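You operate a simulated robot arm through the tools that you are given. There is no shell and no other tool. Be economical: measure what you need, move in short steps, check, and stop when the job is done.

You run a simulated two-armed robot. Do the job below in one go: nothing can be reset, and whatever is moved stays where it is left.

## Task
Swap the black power bank in the orange pocket for the pink one.
Fine: black one to the free waiting slot; spacer between the pocket and the orange plug rest; gate shut.
Where things are to end (x, y in the base frame): pocket spacer within 40 mm of [440, 60].

It is judged by the outcome, as a careful person would: the job done as asked, and still so three seconds after it is handed in. It fails if anything else is knocked over, pushed out of place, dropped, spilled or broken.

## Robot
Two 7-joint arms with two-finger grippers on one trunk, on a base that drives. Base frame: it is fixed to the floor where the robot stands at the start and does not move with it; the origin is under the middle of the robot, x ahead of it, y to its left, z up. Readings come in mm, degrees, newtons and seconds.
The left shoulder is at the start at [78, 151, 988], the right one opposite. With the tool pointing down near the work surface each hand reaches from about 300 to 800 mm from the robot's upright axis, wherever it stands, measured 20 degrees to its own side. Places, roughly: inner waiting slot [500, -200, 800]; orange pocket gate [500, 100, 900]; orange rack pocket [500, 100, 800]. Payload 2.54 kg a hand.
The TCP of each hand is the grasp point between the finger pads, 30 mm short of the fingertips. In the tool frame z runs along the fingers and y along their closing line. Largest opening 116 mm; the body of the gripper starts 95 mm behind the TCP.
Orientation is that of the tool frame in the base frame, as a unit quaternion [w, x, y, z]. With the fingers straight down and closing along the base's y, the tool's x points along the base's -x, its y along +y and its z along -z.

## Interface
- The arms move only by the tool arm_command. It takes "left_deltas", "right_deltas" or both (then of equal length, played together; a hand with none holds still); each is a list of rows, each an object of numbers (a shift or turn left out is 0, a gripper value left out holds the last): "ax", "ay", "az": the turn, a rotation vector about the tool's x, y, z in degrees; "x", "y", "z": the shift along the tool's x, y, z in mm; "fingers": the gripper command, from -1 (shut) to 1 (fully open), values between in proportion. In form: [{"ax": .., "ay": .., "az": .., "x": .., "y": .., "z": .., "fingers": ..}, ...]. A call has 1 to 12 rows; each row shifts and turns the commanded pose from where the row before left it, along the tool's axes as they then stand. Each row takes 0.2 s and may step no farther than 50 mm and 8.6 degrees from the row before; otherwise, or with a gripper value out of range, the whole call is refused. Where a pose cannot be reached the arm comes as near as it can. A force on the tool above 40 N (or 10 N above the force at the start of the call, whichever is more), or a blocked arm, ends the call early, and 0.2 s more pass. The fingers move at their own pace (about 72 mm/s each) and stop on an object; they squeeze with about 29 N. The grip force told is the motor's: it shows also when the fingers shut on nothing. Time passes only in rows, and 0.2 s behind the last, so rows that do not move let the fingers close. It gives the time, the measured TCP pose, the force on the tool (base axes), the opening and the grip force at its end, in the units of the frame above (readings bear some noise), with the torque about the TCP (base axes, N m) and any sound that the robot's microphone picked up.
- Cameras (640 x 400 px; columns grow to the right, rows downward): "scene" is now at [159.9, -0.3, 1143.8]; the picture's right is [-0.01, -1.00, 0.00], its down [-0.20, 0.00, -0.98] and it looks along [0.98, -0.01, -0.20] (base axes); focal length 214 px, centre (320, 200). "left" rides on the left gripper at [69, 15, -122] in its tool frame; the picture's right is [-0.21, 0.98, 0.00], its down [-0.83, -0.18, -0.53] and it looks along [-0.52, -0.11, 0.85] (tool axes); focal length 251 px, centre (320, 200). "right" rides on the right gripper at [69, -15, -122] in its tool frame; the picture's right is [0.21, 0.98, 0.00], its down [-0.83, 0.18, -0.53] and it looks along [-0.52, 0.11, 0.85] (tool axes); focal length 251 px, centre (320, 200). There is no depth. A picture from a camera that has moved, and an enlarged one, comes with that camera's place and axes in the base frame and with its lens.
- camera(camera): a new picture of that camera. No time passes.
- lift_body(by): slides the trunk up (or, below 0, down) by that many mm; the arms and the scene camera ride with it, the base frame stays. It gives what a move gives, with no picture.
- roll_base(legs): drives the robot by 1 to 6 legs, each [ahead, left, turn to the left] in mm, mm and degrees, along the robot's own axes; the way and the turn of a leg run together, so that a leg with both is an arc; at most 1500 mm and 180 degrees a leg. The arms and the cameras ride along, it lands a little off, and it stops where it bumps. It gives what a move gives.
- aim_head(pan, tilt): turns the head with the scene camera to pan (to the left, within 80 degrees either way) and tilt (down, from -29 to 69), counted from straight ahead of the robot. It gives what a move gives.
- zoom(camera, box): a new picture of the part [left, top, right, bottom] of that camera's present view, enlarged. No time passes.
- hand_in(): hands the job in; it is judged then, once.

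Work in short steps. Places have to be worked out from the pictures, the camera data and where the tool is seen: move nearer, look again, correct. Check each grasp and each placing, and mend what went wrong. You have 120 turns and 100 pictures in all, those below and enlarged ones among them. Open the grippers and draw the arms clear of the work before you hand the job in, unless the task says otherwise; then end with one line.

The tools are called after "Call:" as a command line: name --argument value ..., lists and objects as JSON in quotes. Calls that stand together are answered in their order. arm_command: Moves the arms, as the interface text tells. Its arguments: {"type":"object","properties":{"left_deltas":{"type":"array","items":{"type":"object","properties":{"ax":{"type":"number"},"ay":{"type":"number"},"az":{"type":"number"},"x":{"type":"number"},"y":{"type":"number"},"z":{"type":"number"},"fingers":{"type":"number"}}}},"right_deltas":{"type":"array","items":{"type":"object","properties":{"ax":{"type":"number"},"ay":{"type":"number"},"az":{"type":"number"},"x":{"type":"number"},"y":{"type":"number"},"z":{"type":"number"},"fingers":{"type":"number"}}}}},"required":[]} The other tools are called the same way: lift_body (by) slides the trunk up or down; roll_base (legs) drives the base; aim_head (pan, tilt) turns the head that bears the scene camera; camera (camera) takes a picture; zoom (camera, box) takes an enlarged picture of a part of a camera's view; hand_in () hands the job in.

At the start:

```text
t: 0.0
left_ee_pos: [413.4, 246.9, 1145.6]
left_tcp_rot: [0.0, 0.0, 1.0, 0.0]
left_wrist_force: [-0.5, 0.2, 0.4]
left_ft_torque: [0.0, 0.01, -0.01]
left_opening: 116.0
left_grasp_force: 0.1
right_ee_pos: [374.0, -159.1, 1214.2]
right_tcp_rot: [0.0, 0.0, 1.0, 0.0]
right_wrist_force: [-0.4, 0.1, 1.3]
right_ft_torque: [-0.01, 0.0, 0.0]
right_opening: 116.0
right_grasp_force: 0.0
trunk travel left (down, up): [-225.0, 64.0]
robot x, y, heading: [-4.7, 0.2, 0.4]
head pan, tilt: [-0.8, 11.4]
```

scene: 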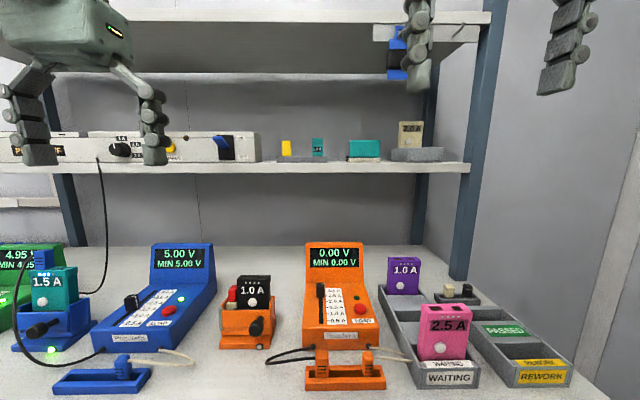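
right: 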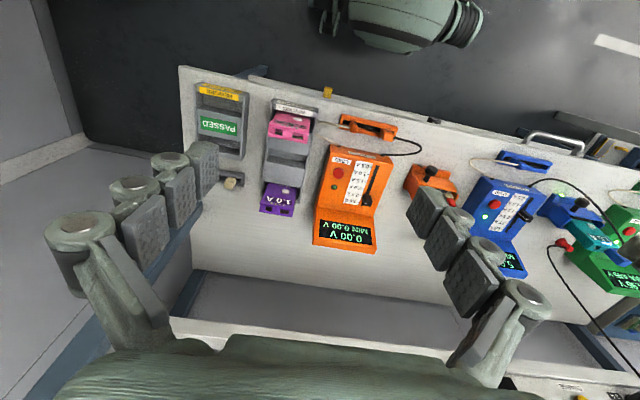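
left: 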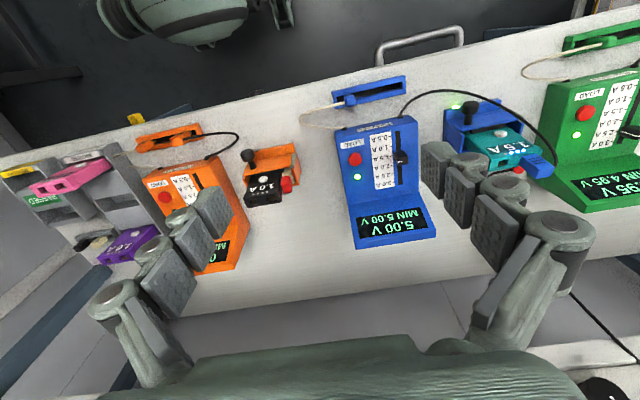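

I'll look closer at the orange pocket, gate and waiting tray first.

Call:
zoom --camera "scene" --box '[200, 230, 400, 400]'

Call:
zoom --camera "scene" --box '[370, 230, 580, 400]'

Call:
zoom --camera "left" --box '[130, 100, 330, 260]'

Call:
zoom --camera "scene" --box '[0, 230, 200, 400]'

```text
2.35 times, centred on (300, 315) of scene
camera zoom: at [159.9, -0.3, 1143.8], right [-0.01, -1.0, 0.0], down [-0.2, 0.0, -0.98], along [0.98, -0.01, -0.2], focal length 505 px, centre (367, -71)
```

zoom: 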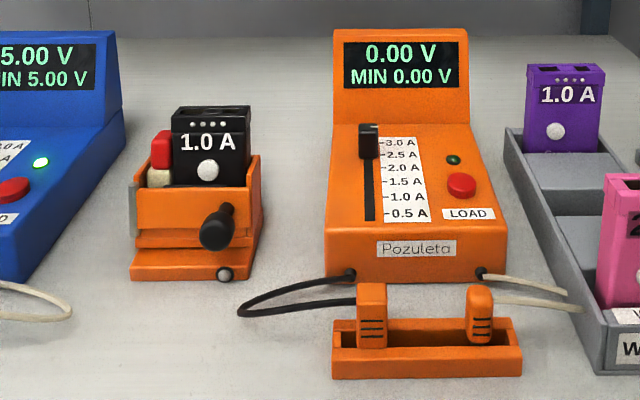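

```text
2.35 times, centred on (475, 315) of scene
camera zoom: at [159.9, -0.3, 1143.8], right [-0.01, -1.0, 0.0], down [-0.2, 0.0, -0.98], along [0.98, -0.01, -0.2], focal length 505 px, centre (-45, -71)
```

zoom: 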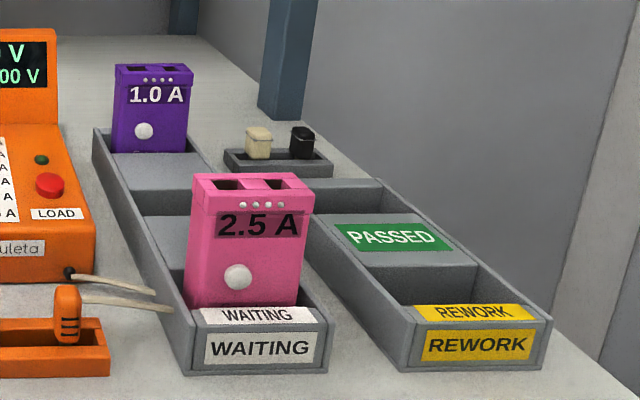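

```text
2.50 times, centred on (230, 180) of left
camera zoom: at [344.9, 262.6, 1266.1], right [0.21, 0.98, 0.0], down [0.83, -0.18, 0.53], along [0.52, -0.11, -0.85], focal length 629 px, centre (545, 250)
```

zoom: 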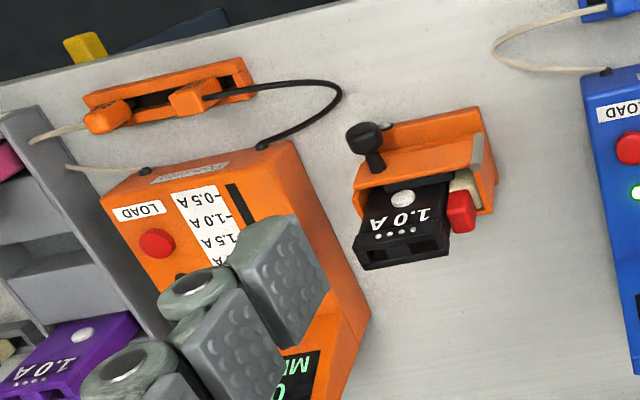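

```text
2.35 times, centred on (100, 315) of scene
camera zoom: at [159.9, -0.3, 1143.8], right [-0.01, -1.0, 0.0], down [-0.2, 0.0, -0.98], along [0.98, -0.01, -0.2], focal length 505 px, centre (838, -71)
```

zoom: 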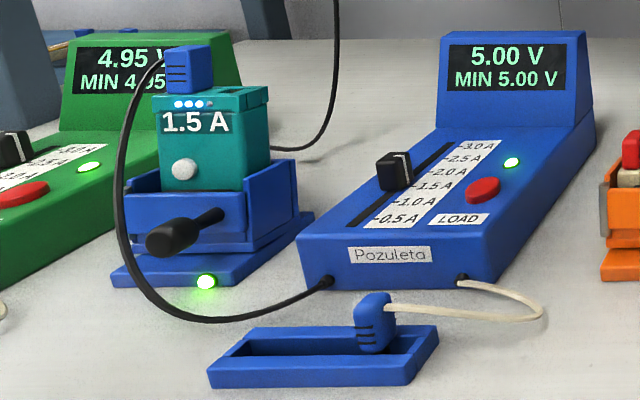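

The spacer (red/cream) sits beside the black bank in the orange pocket; a handle is on the front. I bring both hand cameras nearer, to see pocket and tray.

Call:
arm_command --left_deltas '[{"x": -6, "y": -20, "z": 34}, {"x": -6, "y": -20, "z": 34}, {"x": -6, "y": -20, "z": 34}, {"x": -6, "y": -20, "z": 34}, {"x": -6, "y": -20, "z": 34}]' --right_deltas '[{"x": -15, "y": -6, "z": 42}, {"x": -15, "y": -6, "z": 42}, {"x": -15, "y": -6, "z": 42}, {"x": -15, "y": -6, "z": 42}, {"x": -15, "y": -6, "z": 42}]'

Call:
camera --camera "left"

Call:
camera --camera "right"

```text
t: 1.2
left_ee_pos: [442.6, 145.5, 975.6]
left_tcp_rot: [0.0, 0.0, 1.0, 0.001]
left_wrist_force: [1.8, -0.3, 0.2]
left_ft_torque: [-0.02, 0.02, -0.02]
left_opening: 116.0
left_grasp_force: 0.1
right_ee_pos: [449.8, -191.6, 1006.7]
right_tcp_rot: [0.0, 0.002, 1.0, 0.0]
right_wrist_force: [0.4, -1.2, -0.2]
right_ft_torque: [0.02, -0.01, 0.02]
right_opening: 115.7
right_grasp_force: 0.1
trunk travel left (down, up): [-225.0, 64.0]
robot x, y, heading: [0.7, 1.4, 0.1]
head pan, tilt: [-0.8, 11.4]
```

```text
92 pictures are left
camera left: at [375.0, 160.4, 1095.8], right [0.21, 0.98, 0.0], down [0.83, -0.18, 0.53], along [0.52, -0.11, -0.85], focal length 251 px, centre (320, 200)
```

left: 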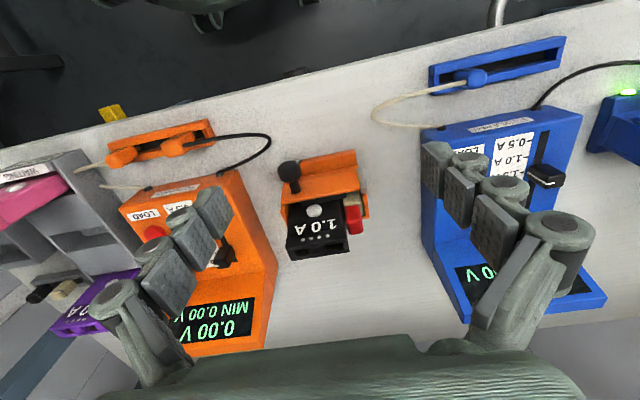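

```text
91 pictures are left
camera right: at [381.1, -206.3, 1129.9], right [-0.21, 0.98, 0.0], down [0.83, 0.18, 0.53], along [0.52, 0.11, -0.85], focal length 251 px, centre (320, 200)
```

right: 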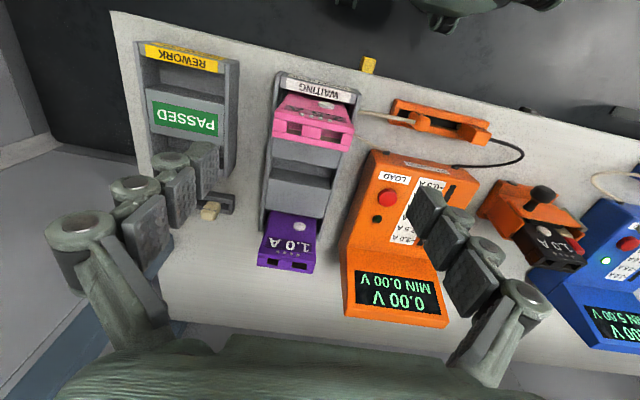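

Call:
zoom --camera "left" --box '[250, 120, 410, 280]'

Call:
zoom --camera "right" --box '[230, 60, 390, 280]'

Call:
zoom --camera "scene" --box '[210, 265, 290, 360]'

```text
2.50 times, centred on (330, 200) of left
camera zoom: at [375.0, 160.4, 1095.8], right [0.21, 0.98, 0.0], down [0.83, -0.18, 0.53], along [0.52, -0.11, -0.85], focal length 629 px, centre (295, 200)
```

zoom: 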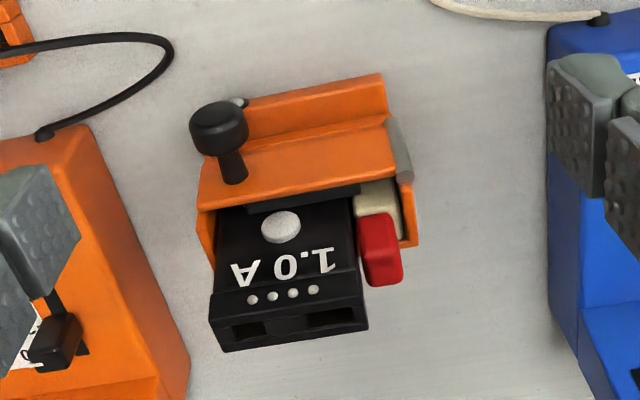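

```text
1.82 times, centred on (310, 170) of right
camera zoom: at [381.1, -206.3, 1129.9], right [-0.21, 0.98, 0.0], down [0.83, 0.18, 0.53], along [0.52, 0.11, -0.85], focal length 457 px, centre (338, 254)
```

zoom: 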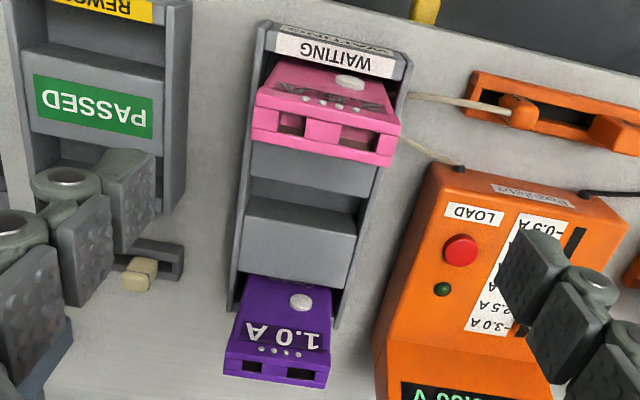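

```text
4.21 times, centred on (250, 312) of scene
camera zoom: at [160.6, -0.7, 1143.7], right [-0.01, -1.0, 0.0], down [-0.2, 0.0, -0.98], along [0.98, -0.01, -0.2], focal length 903 px, centre (615, -274)
```

zoom: 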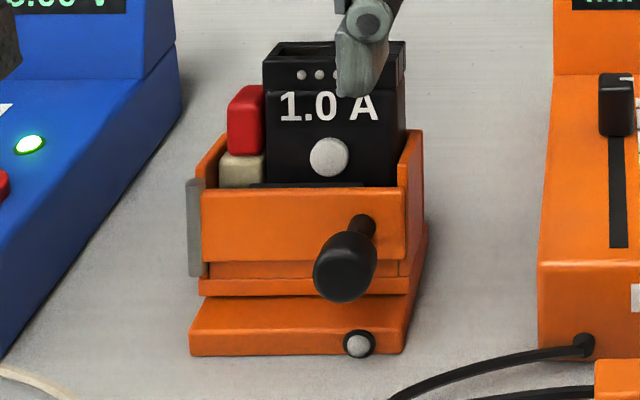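

The gate is hinged on its left (about y 177), knob near (480, 105, 855). Black bank top at about z 914, spacer to its left. I bring the left hand over the knob with a moderate opening.

Call:
arm_command --left_deltas '[{"x": -18, "y": -20, "fingers": 0.0}, {"x": -19, "y": -20}, {"z": 35}, {"z": 30}, {}]'

Call:
camera --camera "left"

Call:
zoom --camera "scene" --box '[190, 240, 310, 360]'

```text
t: 2.4
left_ee_pos: [480.1, 107.3, 909.4]
left_tcp_rot: [0.0, 0.0, 1.0, 0.0]
left_wrist_force: [0.3, -0.1, -0.3]
left_ft_torque: [0.0, 0.04, 0.0]
left_opening: 58.0
left_grasp_force: 0.0
right_ee_pos: [450.0, -191.5, 1007.9]
right_tcp_rot: [0.001, -0.001, 1.0, -0.001]
right_wrist_force: [0.5, -0.1, -0.9]
right_ft_torque: [-0.02, 0.0, 0.0]
right_opening: 115.8
right_grasp_force: 0.1
trunk travel left (down, up): [-225.0, 64.0]
robot x, y, heading: [3.0, 0.6, 0.1]
head pan, tilt: [-0.8, 11.4]
```

```text
87 pictures are left
camera left: at [411.6, 123.0, 1030.7], right [0.21, 0.98, 0.0], down [0.83, -0.18, 0.53], along [0.52, -0.11, -0.85], focal length 251 px, centre (320, 200)
```

left: 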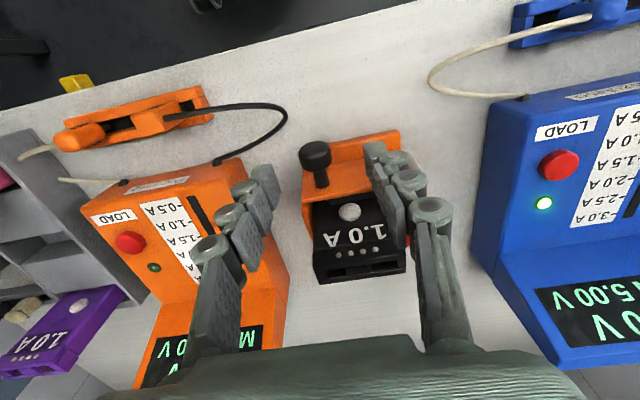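

```text
3.33 times, centred on (250, 300) of scene
camera zoom: at [159.8, -0.3, 1143.9], right [-0.01, -1.0, 0.0], down [-0.2, 0.0, -0.98], along [0.98, -0.01, -0.2], focal length 715 px, centre (553, -133)
```

zoom: 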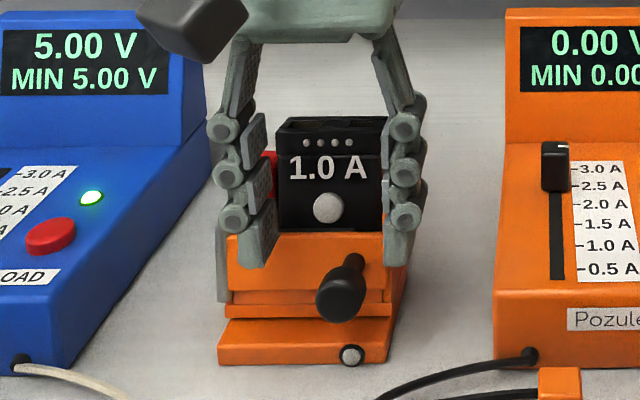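

Knob is at about (480, 105), just under the TCP. Descend to z≈857 and close on it.

Call:
arm_command --left_deltas '[{"y": -2, "z": 26}, {"z": 26}, {"fingers": -1}, {}, {}]'

Call:
camera --camera "left"

```text
t: 3.6
left_ee_pos: [478.7, 104.1, 859.5]
left_tcp_rot: [0.0, 0.001, 1.0, -0.001]
left_wrist_force: [-3.3, -12.1, -4.4]
left_ft_torque: [-0.02, -0.25, -0.09]
left_opening: 21.2
left_grasp_force: 45.1
right_ee_pos: [449.2, -192.5, 1007.8]
right_tcp_rot: [0.0, 0.0, 1.0, 0.001]
right_wrist_force: [-0.6, 0.6, 0.0]
right_ft_torque: [0.01, -0.01, 0.01]
right_opening: 116.1
right_grasp_force: 0.0
trunk travel left (down, up): [-225.0, 64.0]
robot x, y, heading: [0.4, -3.8, 0.1]
head pan, tilt: [-0.8, 11.4]
```

```text
85 pictures are left
camera left: at [410.7, 119.7, 979.1], right [0.22, 0.98, 0.0], down [0.83, -0.18, 0.53], along [0.52, -0.12, -0.85], focal length 251 px, centre (320, 200)
```

left: 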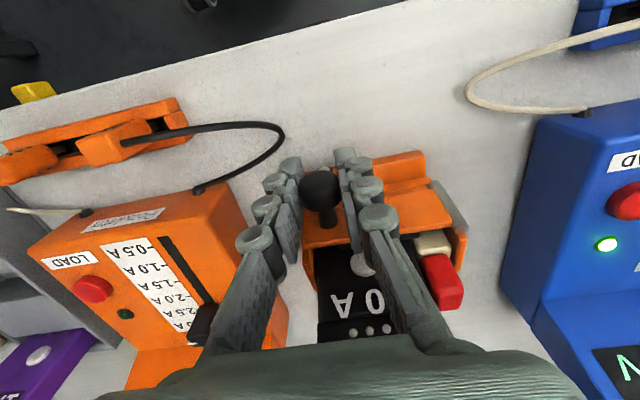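

Knob is held (21 mm). I pull the gate along its hinge arc, first two 8° steps, to check the force.

Call:
arm_command --left_deltas '[{"x": 9.7, "y": 4.7, "az": 8}, {"x": 9.7, "y": 4.7, "az": 8}]'

Call:
zoom --camera "scene" --box '[190, 240, 310, 360]'

```text
t: 4.2
left_ee_pos: [459.3, 114.9, 859.4]
left_tcp_rot: [0.002, 0.139, 0.99, 0.0]
left_wrist_force: [-7.5, -8.9, 6.3]
left_ft_torque: [-0.3, -0.61, 0.13]
left_opening: 21.3
left_grasp_force: 45.2
right_ee_pos: [448.1, -191.7, 1008.1]
right_tcp_rot: [0.001, 0.0, 1.0, 0.001]
right_wrist_force: [-0.6, 0.1, 0.9]
right_ft_torque: [0.02, 0.0, 0.03]
right_opening: 115.9
right_grasp_force: 0.0
trunk travel left (down, up): [-225.0, 64.0]
robot x, y, heading: [0.6, -1.5, 0.2]
head pan, tilt: [-0.8, 11.4]
```

```text
3.33 times, centred on (250, 300) of scene
camera zoom: at [158.7, -1.0, 1144.1], right [-0.01, -1.0, 0.0], down [-0.2, 0.0, -0.98], along [0.98, -0.01, -0.2], focal length 715 px, centre (553, -133)
```

zoom: 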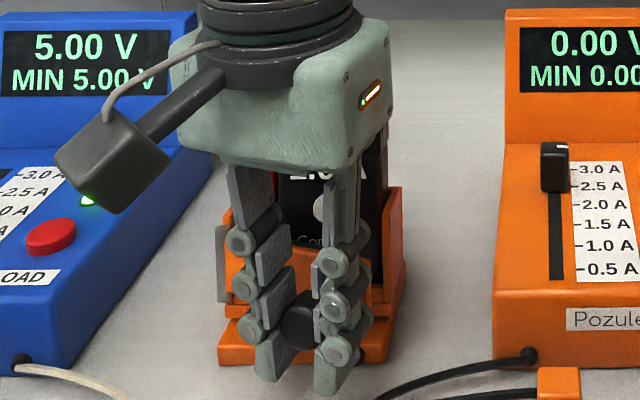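

Gate is swinging with low force; continue to about 64°.

Call:
arm_command --left_deltas '[{"x": 9.7, "y": 4.7, "az": 8}, {"x": 9.7, "y": 4.7, "az": 8}, {"x": 9.7, "y": 4.7, "az": 8}, {"x": 9.7, "y": 4.7, "az": 8}, {"x": 9.7, "y": 4.7, "az": 8}, {"x": 9.7, "y": 4.7, "az": 8}]'

Call:
zoom --camera "scene" --box '[170, 230, 310, 370]'

```text
t: 5.7
left_ee_pos: [431.3, 164.5, 857.2]
left_tcp_rot: [0.006, 0.52, 0.854, 0.006]
left_wrist_force: [12.1, 2.4, -16.8]
left_ft_torque: [-0.26, -0.5, 0.1]
left_opening: 21.6
left_grasp_force: 42.9
left hand out of reach, approached as far as the arm can: row 6
right_ee_pos: [451.1, -191.7, 1005.4]
right_tcp_rot: [0.0, 0.0, 1.0, 0.0]
right_wrist_force: [1.0, 0.4, -0.2]
right_ft_torque: [-0.03, -0.01, -0.02]
right_opening: 116.0
right_grasp_force: 0.0
trunk travel left (down, up): [-225.0, 64.0]
robot x, y, heading: [-3.1, 1.8, 0.1]
head pan, tilt: [-0.8, 11.4]
stopped in row 6 (left hand): the force on the tool passed its limit at 42 N (the readings are from after the stop); the commanded pose is now the measured one
```

```text
2.86 times, centred on (240, 300) of scene
camera zoom: at [162.2, 0.3, 1143.0], right [-0.02, -1.0, 0.0], down [-0.2, 0.0, -0.98], along [0.98, -0.01, -0.2], focal length 613 px, centre (549, -86)
```

zoom: 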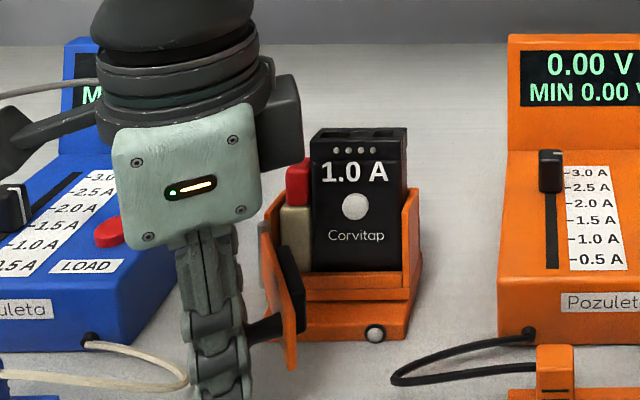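

Gate is open about 65°. I release the knob, rise straight up, and check that the gate stays.

Call:
arm_command --left_deltas '[{"fingers": -0.2}, {}, {"z": -40}, {"z": -45}, {"z": -45}, {"z": -45, "az": -8}, {"z": -20, "az": -8}]'

Call:
zoom --camera "scene" --box '[170, 230, 310, 370]'

```text
t: 7.3
left_ee_pos: [424.3, 163.9, 1055.1]
left_tcp_rot: [0.007, 0.397, 0.918, 0.005]
left_wrist_force: [0.1, 0.6, 0.0]
left_ft_torque: [0.03, -0.02, -0.01]
left_opening: 46.5
left_grasp_force: 0.1
right_ee_pos: [451.1, -189.9, 1007.8]
right_tcp_rot: [0.001, 0.0, 1.0, 0.0]
right_wrist_force: [-0.4, 0.3, -0.7]
right_ft_torque: [0.01, -0.01, 0.01]
right_opening: 115.8
right_grasp_force: 0.0
trunk travel left (down, up): [-225.0, 64.0]
robot x, y, heading: [0.5, -1.7, 0.0]
head pan, tilt: [-0.8, 11.4]
```

```text
2.86 times, centred on (240, 300) of scene
camera zoom: at [160.2, -0.2, 1143.8], right [-0.01, -1.0, 0.0], down [-0.2, 0.0, -0.98], along [0.98, -0.01, -0.2], focal length 613 px, centre (549, -86)
```

zoom: 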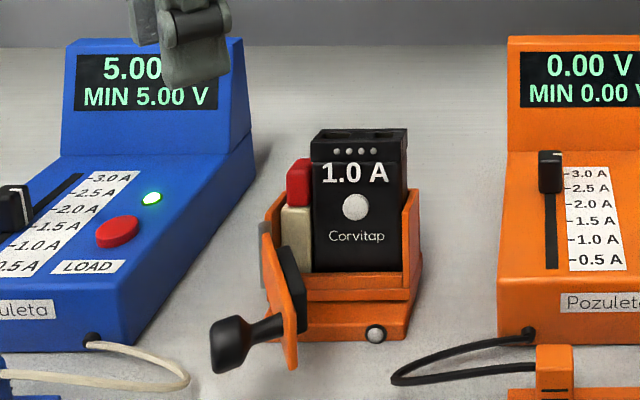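

Gate stays open. Left hand withdraws; meanwhile I test turning the right hand 90° so it can grip the bank front-to-back.

Call:
arm_command --left_deltas '[{"az": -8, "z": -5}, {"az": -8, "z": -5}, {"az": -8, "z": -5}, {"az": -8, "z": -5}, {"az": -8, "z": -5}, {"az": -6.5, "z": -5}, {"y": 40}, {"y": 40}, {"y": 20, "x": 20}, {}, {}]' --right_deltas '[{"az": 8.5}, {"az": 8.5}, {"az": 8.5}, {"az": 8.5}, {"az": 8.5}, {"az": 8.5}, {"az": 8.5}, {"az": 8.5}, {"az": 8.5}, {"az": 8.5}, {"az": 5}]'

Call:
camera --camera "right"

```text
t: 9.7
left_ee_pos: [406.5, 263.2, 1083.5]
left_tcp_rot: [0.009, 0.002, 1.0, 0.002]
left_wrist_force: [-0.2, -0.3, -0.9]
left_ft_torque: [0.01, 0.05, -0.03]
left_opening: 46.0
left_grasp_force: 0.0
right_ee_pos: [450.3, -191.3, 1007.7]
right_tcp_rot: [0.0, 0.708, 0.706, 0.0]
right_wrist_force: [-0.4, 0.3, 0.0]
right_ft_torque: [-0.04, -0.01, 0.0]
right_opening: 116.0
right_grasp_force: 0.0
trunk travel left (down, up): [-225.0, 64.0]
robot x, y, heading: [2.8, 2.9, 0.2]
head pan, tilt: [-0.8, 11.4]
```

```text
81 pictures are left
camera right: at [435.4, -121.6, 1130.9], right [0.98, 0.21, 0.0], down [0.18, -0.83, 0.53], along [0.11, -0.52, -0.85], focal length 251 px, centre (320, 200)
```

right: 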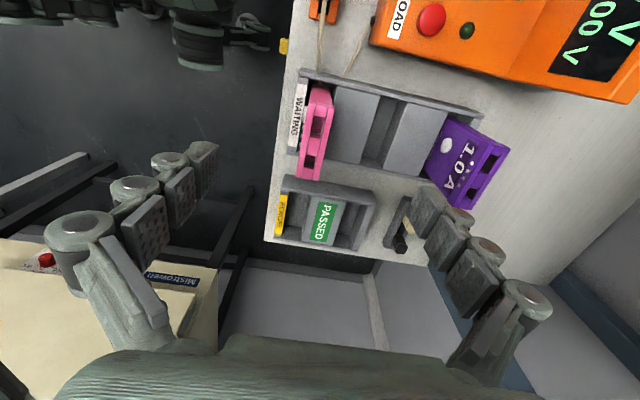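

The turn works and gives a good view of the tray: a narrow free slot between two raised plates. Zoom to measure.

Call:
zoom --camera "right" --box '[270, 40, 530, 240]'

Call:
zoom --camera "scene" --box '[370, 240, 500, 400]'

```text
2.00 times, centred on (400, 140) of right
camera zoom: at [435.4, -121.6, 1130.9], right [0.98, 0.21, 0.0], down [0.18, -0.83, 0.53], along [0.11, -0.52, -0.85], focal length 503 px, centre (160, 320)
```

zoom: 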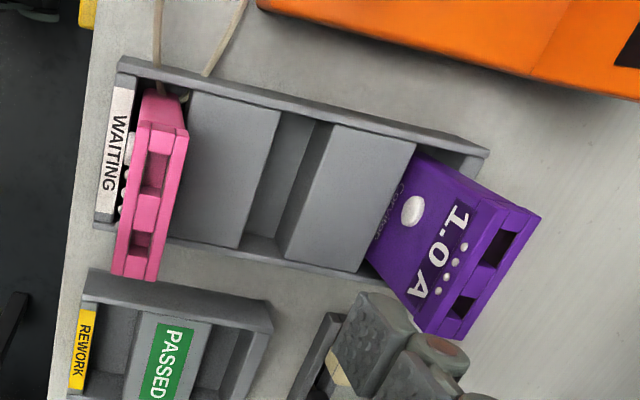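

```text
2.50 times, centred on (435, 320) of scene
camera zoom: at [160.3, -0.1, 1143.8], right [-0.01, -1.0, 0.0], down [-0.2, 0.0, -0.98], along [0.98, -0.01, -0.2], focal length 536 px, centre (32, -100)
```

zoom: 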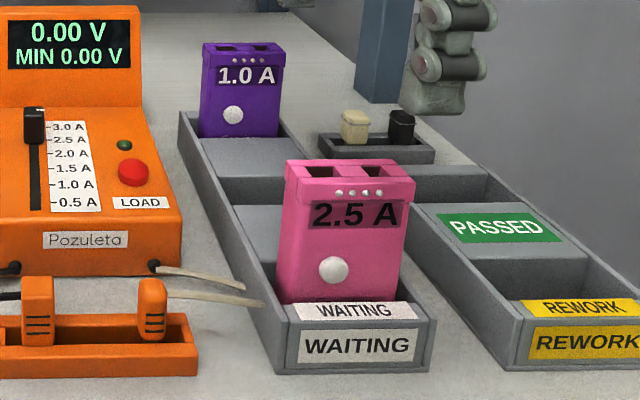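

Free slot: x≈513–541, y≈-157…-240, plate tops z≈835. Bring the right hand above the pocket at a safe height and look at the bank.

Call:
arm_command --right_deltas '[{"x": 39, "y": 10.8}, {"x": 39, "y": 10.8}, {"x": 39, "y": 10.8}, {"x": 39, "y": 10.8}, {"x": 39, "y": 10.8}, {"x": 39, "y": 10.8}, {"x": 39, "y": 10.8}, {"x": 40, "y": 10.8, "fingers": 0.2}]'

Call:
camera --camera "right"

Call:
zoom --camera "scene" --box '[190, 220, 310, 360]'

```text
t: 11.5
left_ee_pos: [406.9, 263.7, 1084.2]
left_tcp_rot: [0.008, 0.003, 1.0, 0.002]
left_wrist_force: [-1.0, 0.1, 0.4]
left_ft_torque: [-0.02, 0.01, -0.02]
left_opening: 46.3
left_grasp_force: 0.1
right_ee_pos: [537.4, 124.7, 1008.2]
right_tcp_rot: [0.0, 0.707, 0.707, 0.0]
right_wrist_force: [-0.3, -0.5, 0.4]
right_ft_torque: [-0.02, 0.02, 0.03]
right_opening: 69.7
right_grasp_force: 0.1
trunk travel left (down, up): [-225.0, 64.0]
robot x, y, heading: [0.6, 1.2, -0.1]
head pan, tilt: [-0.8, 11.4]
```

```text
78 pictures are left
camera right: at [521.4, 194.4, 1131.7], right [0.98, 0.21, 0.0], down [0.18, -0.83, 0.53], along [0.12, -0.52, -0.85], focal length 251 px, centre (320, 200)
```

right: 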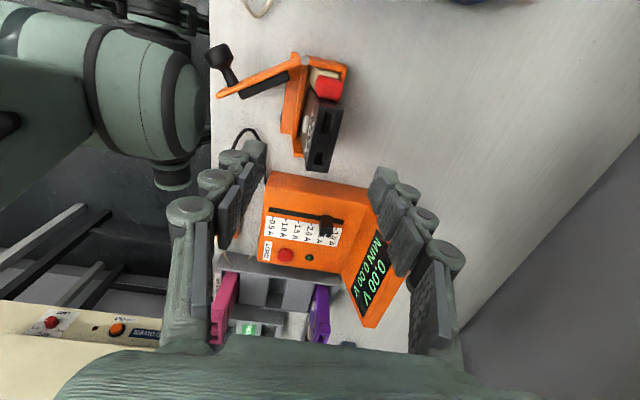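

```text
2.86 times, centred on (250, 290) of scene
camera zoom: at [160.3, 0.6, 1143.8], right [-0.01, -1.0, 0.0], down [-0.2, 0.0, -0.98], along [0.98, -0.01, -0.2], focal length 613 px, centre (520, -57)
```

zoom: 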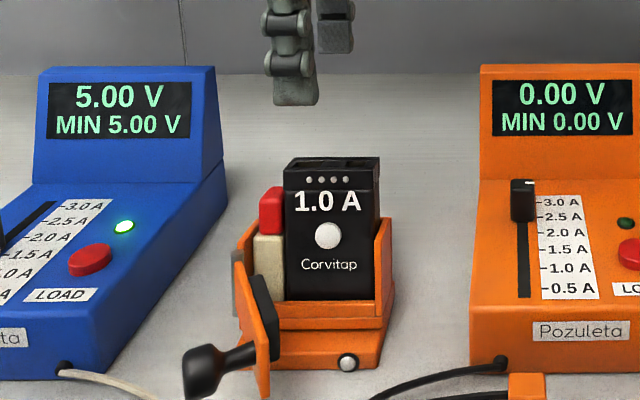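

Call:
zoom --camera "right" --box '[200, 30, 380, 190]'

```text
2.50 times, centred on (290, 110) of right
camera zoom: at [521.4, 194.4, 1131.7], right [0.98, 0.21, 0.0], down [0.18, -0.83, 0.53], along [0.12, -0.52, -0.85], focal length 629 px, centre (395, 425)
```

zoom: 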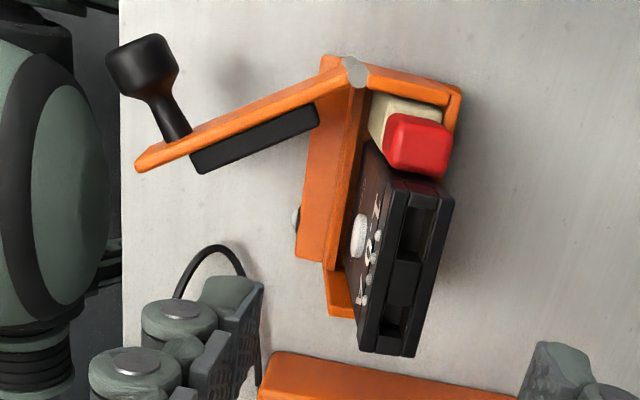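

Bank spans x 529–550, y 92–153, top z≈914. Descend to grip depth (tips just over the pocket walls).

Call:
arm_command --right_deltas '[{"x": -1.7, "y": 2.6, "z": 36}, {"z": 36}, {"z": 30}, {}]'

Call:
camera --camera "right"

Call:
zoom --camera "scene" --box '[190, 220, 310, 360]'

```text
t: 12.5
left_ee_pos: [406.5, 263.4, 1084.3]
left_tcp_rot: [0.009, 0.002, 1.0, 0.003]
left_wrist_force: [-0.4, 0.0, -0.4]
left_ft_torque: [0.0, -0.02, 0.05]
left_opening: 46.4
left_grasp_force: 0.1
right_ee_pos: [538.8, 119.3, 904.7]
right_tcp_rot: [0.0, 0.707, 0.707, 0.0]
right_wrist_force: [0.3, -1.0, -0.5]
right_ft_torque: [0.01, 0.0, -0.04]
right_opening: 69.7
right_grasp_force: 0.0
trunk travel left (down, up): [-225.0, 64.0]
robot x, y, heading: [1.0, 0.6, 0.2]
head pan, tilt: [-0.8, 11.4]
```

```text
75 pictures are left
camera right: at [523.9, 189.2, 1028.0], right [0.98, 0.21, 0.0], down [0.18, -0.83, 0.53], along [0.11, -0.52, -0.85], focal length 251 px, centre (320, 200)
```

right: 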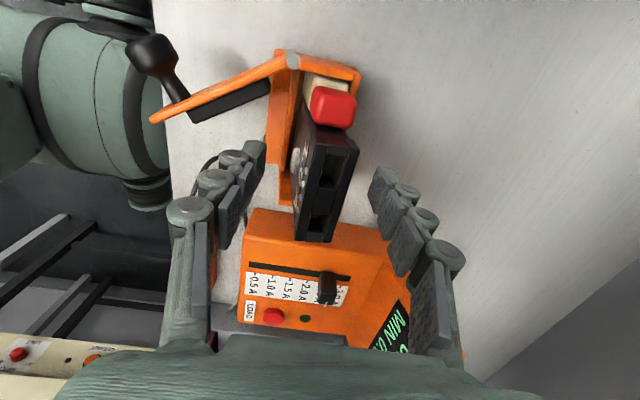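

```text
2.86 times, centred on (250, 290) of scene
camera zoom: at [160.3, -0.1, 1143.9], right [-0.01, -1.0, 0.0], down [-0.2, 0.0, -0.98], along [0.98, -0.01, -0.2], focal length 613 px, centre (520, -57)
```

zoom: 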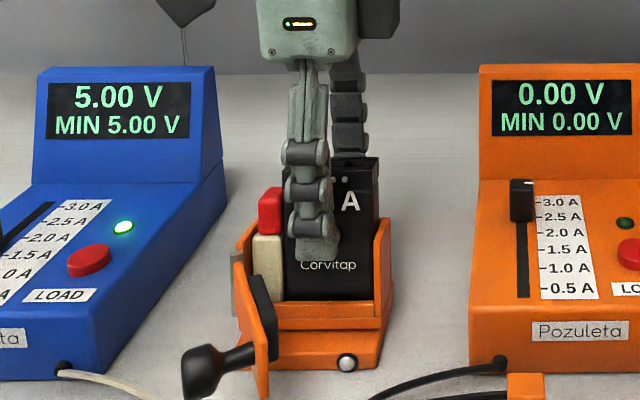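

Aligned. Lower 4 mm and close.

Call:
arm_command --right_deltas '[{"x": 2, "z": 4}, {"fingers": -1}, {}, {}, {}]'

Call:
zoom --camera "right" --box '[180, 30, 460, 250]'

```text
t: 13.7
left_ee_pos: [405.7, 263.4, 1084.1]
left_tcp_rot: [0.009, 0.003, 1.0, 0.003]
left_wrist_force: [0.3, 0.0, 0.2]
left_ft_torque: [-0.04, -0.02, 0.01]
left_opening: 46.6
left_grasp_force: 0.0
right_ee_pos: [537.6, 122.1, 900.8]
right_tcp_rot: [-0.001, 0.706, 0.708, -0.001]
right_wrist_force: [-15.3, -3.0, -0.8]
right_ft_torque: [-0.22, 1.23, -0.16]
right_opening: 25.4
right_grasp_force: 25.9
trunk travel left (down, up): [-225.0, 64.0]
robot x, y, heading: [0.7, 1.2, 0.1]
head pan, tilt: [-0.8, 11.4]
heard: click
```

```text
1.82 times, centred on (320, 140) of right
camera zoom: at [521.5, 191.9, 1024.5], right [0.98, 0.22, 0.0], down [0.18, -0.83, 0.53], along [0.11, -0.52, -0.85], focal length 457 px, centre (320, 309)
```

zoom: 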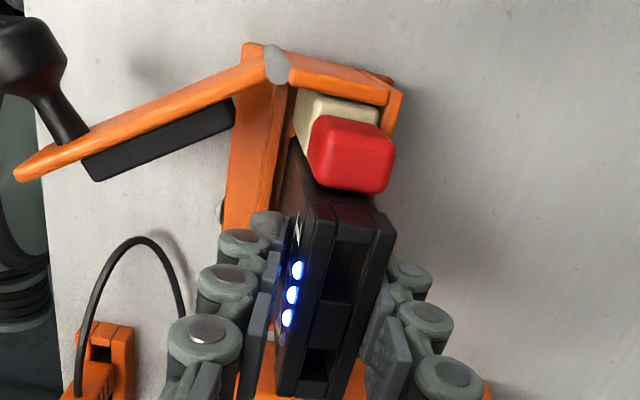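

The finger pressed the bank's button (click, LEDs lit). I release and regrip higher so tips stay above the button.

Call:
arm_command --right_deltas '[{"fingers": -0.2}, {}, {"z": -14}, {"fingers": -1}, {}, {}]'

Call:
zoom --camera "right" --box '[180, 30, 460, 250]'

Call:
zoom --camera "scene" --box '[190, 220, 310, 360]'

```text
t: 15.1
left_ee_pos: [405.9, 262.9, 1084.0]
left_tcp_rot: [0.01, 0.002, 1.0, 0.003]
left_wrist_force: [-0.6, -0.1, 0.0]
left_ft_torque: [0.02, 0.0, 0.02]
left_opening: 46.4
left_grasp_force: 0.0
right_ee_pos: [537.1, 121.0, 916.0]
right_tcp_rot: [0.0, 0.707, 0.707, 0.001]
right_wrist_force: [-7.5, -1.4, 3.0]
right_ft_torque: [-0.15, 0.65, 0.0]
right_opening: 23.3
right_grasp_force: 26.1
trunk travel left (down, up): [-225.0, 64.0]
robot x, y, heading: [-0.1, -0.6, -0.2]
head pan, tilt: [-0.8, 11.4]
```

```text
1.82 times, centred on (320, 140) of right
camera zoom: at [521.8, 190.8, 1037.9], right [0.98, 0.22, 0.0], down [0.18, -0.83, 0.53], along [0.11, -0.52, -0.85], focal length 457 px, centre (320, 309)
```

zoom: 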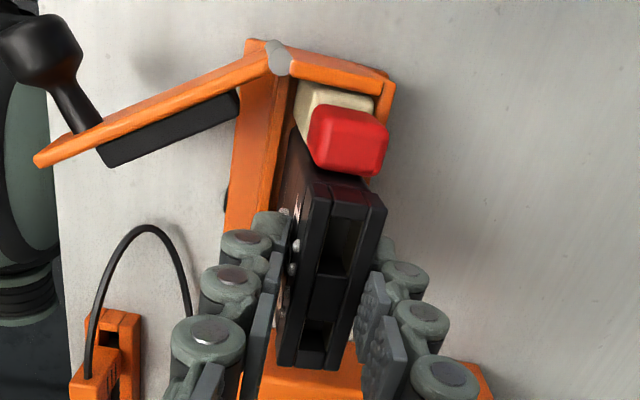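

```text
2.86 times, centred on (250, 290) of scene
camera zoom: at [159.5, -0.3, 1144.0], right [-0.01, -1.0, 0.0], down [-0.2, 0.0, -0.98], along [0.98, -0.01, -0.2], focal length 613 px, centre (520, -57)
```

zoom: 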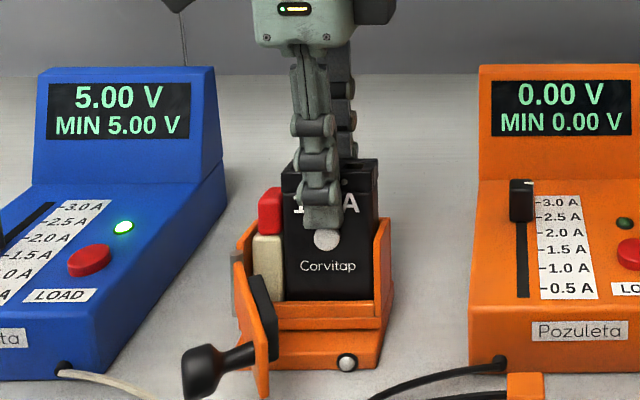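

LEDs off, grip above the button at 23 mm. Lift slowly and check.

Call:
arm_command --right_deltas '[{"z": -10}, {"z": -15}, {"z": -25}, {"z": -25}]'

Call:
zoom --camera "scene" --box '[190, 200, 310, 360]'

```text
t: 16.1
left_ee_pos: [405.4, 264.6, 1084.1]
left_tcp_rot: [0.01, 0.003, 1.0, 0.002]
left_wrist_force: [0.1, 0.2, 0.5]
left_ft_torque: [-0.04, -0.01, -0.04]
left_opening: 46.4
left_grasp_force: 0.0
right_ee_pos: [539.2, 120.6, 989.6]
right_tcp_rot: [0.001, 0.707, 0.707, 0.001]
right_wrist_force: [0.9, -1.1, -2.0]
right_ft_torque: [0.01, -0.01, 0.04]
right_opening: 21.6
right_grasp_force: 26.2
trunk travel left (down, up): [-225.0, 64.0]
robot x, y, heading: [-3.3, -0.3, -0.2]
head pan, tilt: [-0.8, 11.4]
```

```text
2.50 times, centred on (250, 280) of scene
camera zoom: at [160.2, 0.0, 1143.8], right [-0.01, -1.0, 0.0], down [-0.2, 0.0, -0.98], along [0.98, -0.01, -0.2], focal length 536 px, centre (495, 0)
```

zoom: 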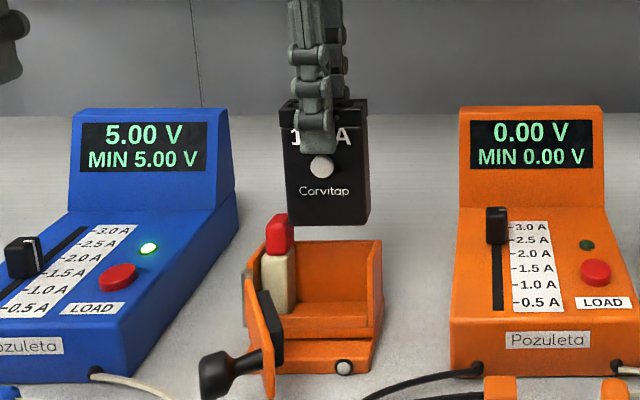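

Lifted cleanly; spacer stays. Raise to clear the screen, then carry over the free slot.

Call:
arm_command --right_deltas '[{"z": -45}, {"z": -45}, {"x": -40}, {"x": -40}, {"x": -40}, {"x": -40}, {"x": -40}, {"x": -40}, {"x": -40, "y": -6}, {"x": -40, "y": -6}, {}]'

Call:
camera --camera "right"

Call:
zoom --camera "scene" --box '[350, 200, 520, 400]'

```text
t: 18.5
left_ee_pos: [405.9, 264.2, 1082.6]
left_tcp_rot: [0.008, 0.003, 1.0, 0.002]
left_wrist_force: [0.6, -0.4, -0.1]
left_ft_torque: [0.03, -0.01, 0.01]
left_opening: 46.6
left_grasp_force: 0.0
right_ee_pos: [524.9, -199.3, 1077.7]
right_tcp_rot: [-0.001, 0.708, 0.706, 0.0]
right_wrist_force: [-0.2, -0.2, -0.5]
right_ft_torque: [-0.04, 0.03, -0.03]
right_opening: 21.6
right_grasp_force: 25.7
trunk travel left (down, up): [-225.0, 64.0]
robot x, y, heading: [0.2, -1.9, -0.0]
head pan, tilt: [-0.8, 11.4]
```

```text
69 pictures are left
camera right: at [509.5, -130.4, 1200.7], right [0.98, 0.22, 0.0], down [0.18, -0.83, 0.53], along [0.11, -0.52, -0.85], focal length 251 px, centre (320, 200)
```

right: 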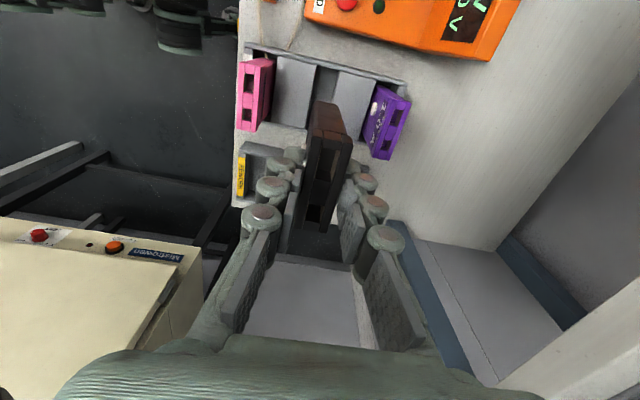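

```text
2.00 times, centred on (435, 300) of scene
camera zoom: at [160.5, 0.1, 1143.8], right [-0.01, -1.0, 0.0], down [-0.2, 0.0, -0.98], along [0.98, -0.01, -0.2], focal length 429 px, centre (90, 0)
```

zoom: 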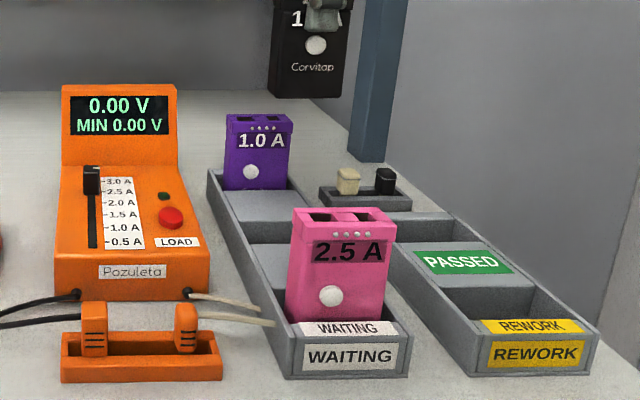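

Lower to just above the slot plates and check alignment.

Call:
arm_command --right_deltas '[{"z": 40, "y": 2}, {"z": 40}, {"z": 38}, {}]'

Call:
zoom --camera "right" --box '[200, 0, 460, 220]'

Call:
zoom --camera "scene" --box '[370, 220, 500, 400]'

Call:
zoom --camera "left" --box '[0, 60, 260, 300]'

```text
t: 19.5
left_ee_pos: [407.3, 263.7, 1083.9]
left_tcp_rot: [0.008, 0.002, 1.0, 0.002]
left_wrist_force: [0.1, 0.0, 0.9]
left_ft_torque: [0.01, -0.03, 0.0]
left_opening: 46.5
left_grasp_force: 0.1
right_ee_pos: [526.6, -198.9, 961.9]
right_tcp_rot: [0.0, 0.707, 0.707, 0.0]
right_wrist_force: [-0.7, -0.5, -0.6]
right_ft_torque: [-0.01, -0.02, -0.02]
right_opening: 21.3
right_grasp_force: 25.6
trunk travel left (down, up): [-225.0, 64.0]
robot x, y, heading: [3.4, 1.9, 0.2]
head pan, tilt: [-0.8, 11.4]
```

```text
1.82 times, centred on (330, 110) of right
camera zoom: at [510.7, -128.8, 1085.6], right [0.98, 0.21, 0.0], down [0.18, -0.83, 0.53], along [0.11, -0.52, -0.85], focal length 457 px, centre (302, 364)
```

zoom: 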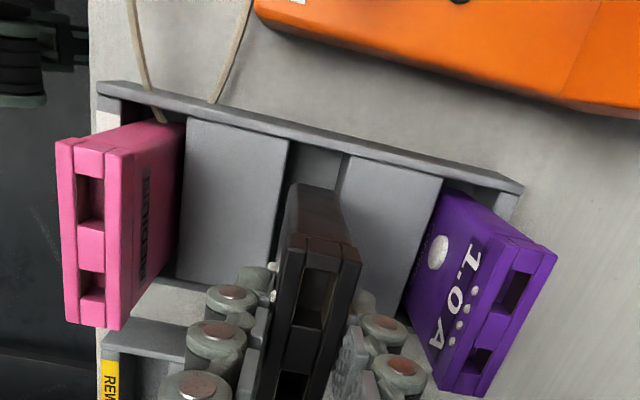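

```text
2.22 times, centred on (435, 310) of scene
camera zoom: at [160.4, -0.1, 1143.8], right [-0.01, -1.0, 0.0], down [-0.2, 0.0, -0.98], along [0.98, -0.01, -0.2], focal length 477 px, centre (64, -44)
```

zoom: 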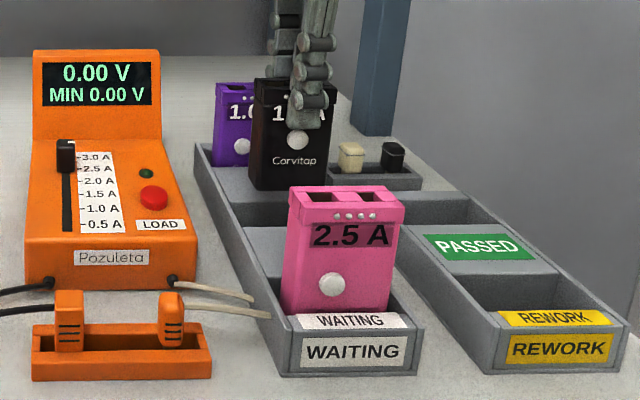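

```text
1.67 times, centred on (130, 180) of left
camera zoom: at [335.8, 279.1, 1203.9], right [0.22, 0.98, 0.01], down [0.82, -0.19, 0.55], along [0.54, -0.11, -0.84], focal length 419 px, centre (637, 233)
```

zoom: 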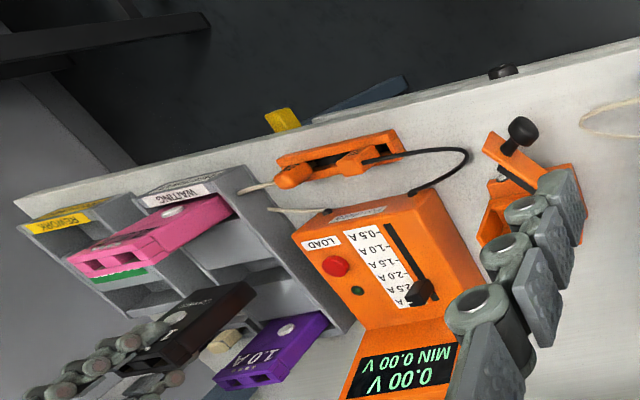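

Bank centred over the slot (x≈525, margins ~5 mm). Lower into it.

Call:
arm_command --right_deltas '[{"z": 20, "y": 1}, {"z": 20}, {"z": 15}, {}]'

Call:
zoom --camera "scene" --box '[370, 220, 500, 400]'

Call:
zoom --camera "right" --box '[200, 0, 460, 220]'

```text
t: 20.5
left_ee_pos: [405.8, 263.5, 1084.0]
left_tcp_rot: [0.009, 0.003, 1.0, 0.002]
left_wrist_force: [1.0, -0.3, -0.5]
left_ft_torque: [0.01, -0.01, 0.02]
left_opening: 46.5
left_grasp_force: 0.1
right_ee_pos: [531.4, -197.4, 905.4]
right_tcp_rot: [0.0, 0.708, 0.707, 0.0]
right_wrist_force: [-3.1, 0.3, -1.2]
right_ft_torque: [0.05, 0.18, -0.01]
right_opening: 21.2
right_grasp_force: 26.5
trunk travel left (down, up): [-225.0, 64.0]
robot x, y, heading: [2.7, 0.2, 0.3]
head pan, tilt: [-0.8, 11.4]
```

```text
2.22 times, centred on (435, 310) of scene
camera zoom: at [160.2, -0.1, 1143.8], right [-0.01, -1.0, 0.0], down [-0.2, 0.0, -0.98], along [0.98, -0.01, -0.2], focal length 477 px, centre (64, -44)
```

zoom: 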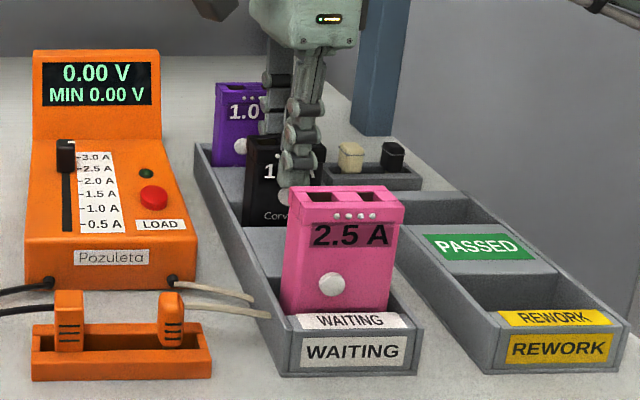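

```text
1.82 times, centred on (330, 110) of right
camera zoom: at [515.5, -128.8, 1028.9], right [0.98, 0.21, 0.0], down [0.18, -0.83, 0.53], along [0.11, -0.52, -0.85], focal length 457 px, centre (302, 364)
```

zoom: 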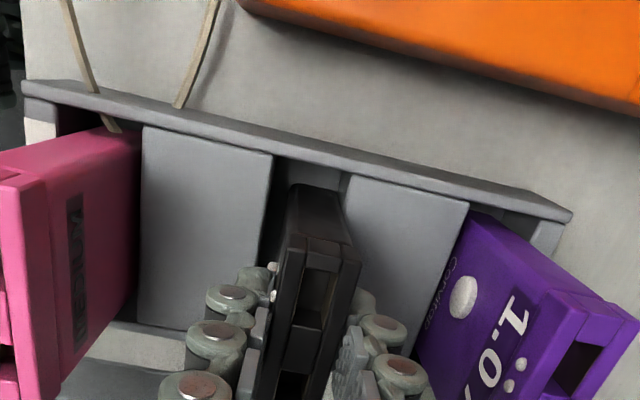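

It sits in the slot but ~3 mm toward the rear edge; shift forward and keep lowering until it rests.

Call:
arm_command --right_deltas '[{"y": -4}, {"z": 8}, {"z": 6}, {"z": 5}]'

Call:
zoom --camera "right" --box '[200, 0, 460, 220]'

```text
t: 21.5
left_ee_pos: [404.5, 265.0, 1084.9]
left_tcp_rot: [0.009, 0.001, 1.0, 0.001]
left_wrist_force: [-0.6, -0.2, 0.0]
left_ft_torque: [-0.02, 0.0, 0.01]
left_opening: 46.3
left_grasp_force: 0.0
right_ee_pos: [525.3, -195.9, 891.7]
right_tcp_rot: [0.003, 0.707, 0.707, 0.004]
right_wrist_force: [0.9, -1.2, 29.7]
right_ft_torque: [0.03, 0.01, 0.03]
right_opening: 21.3
right_grasp_force: 26.2
trunk travel left (down, up): [-225.0, 64.0]
robot x, y, heading: [5.0, 2.0, -0.1]
head pan, tilt: [-0.8, 11.4]
```

```text
1.82 times, centred on (330, 110) of right
camera zoom: at [509.5, -127.5, 1014.8], right [0.98, 0.21, 0.01], down [0.18, -0.83, 0.53], along [0.12, -0.52, -0.85], focal length 457 px, centre (302, 364)
```

zoom: 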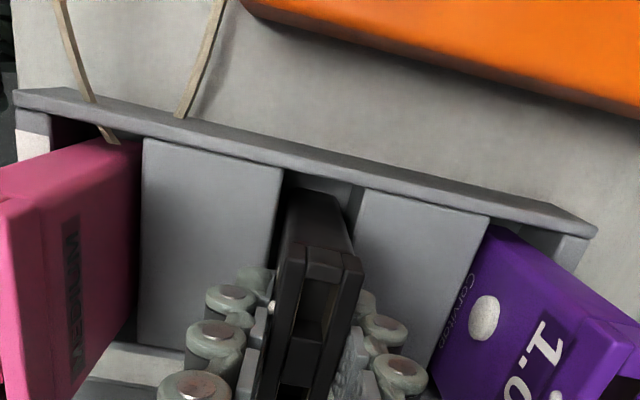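

30 N at bottom ≈795: it stands on the slot floor. Release and rise.

Call:
arm_command --right_deltas '[{"z": -2}, {"fingers": -0.3}, {}, {"z": -30}, {"z": -50}, {"z": -50}]'

Call:
zoom --camera "right" --box '[200, 0, 460, 220]'

Call:
zoom --camera "scene" --box '[370, 220, 500, 400]'

```text
t: 22.9
left_ee_pos: [405.4, 264.5, 1084.7]
left_tcp_rot: [0.009, 0.003, 1.0, 0.002]
left_wrist_force: [-0.5, 0.7, 0.1]
left_ft_torque: [-0.01, -0.02, 0.02]
left_opening: 46.8
left_grasp_force: 0.0
right_ee_pos: [526.7, -194.7, 1020.8]
right_tcp_rot: [0.0, 0.707, 0.707, 0.0]
right_wrist_force: [-0.4, -0.3, -0.8]
right_ft_torque: [0.0, 0.01, 0.0]
right_opening: 40.7
right_grasp_force: 0.0
trunk travel left (down, up): [-225.0, 64.0]
robot x, y, heading: [2.8, 3.0, -0.0]
head pan, tilt: [-0.8, 11.4]
```

```text
1.82 times, centred on (330, 110) of right
camera zoom: at [511.2, -125.6, 1143.2], right [0.98, 0.21, 0.0], down [0.18, -0.83, 0.53], along [0.11, -0.52, -0.85], focal length 457 px, centre (302, 364)
```

zoom: 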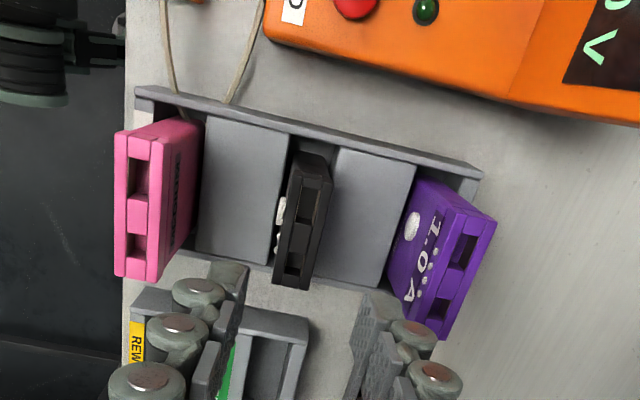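

```text
2.22 times, centred on (435, 310) of scene
camera zoom: at [159.8, 0.2, 1143.9], right [-0.01, -1.0, 0.0], down [-0.2, 0.0, -0.98], along [0.98, -0.01, -0.2], focal length 477 px, centre (64, -44)
```

zoom: 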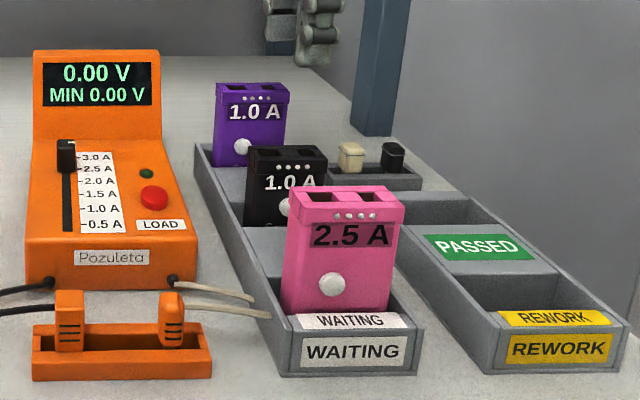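

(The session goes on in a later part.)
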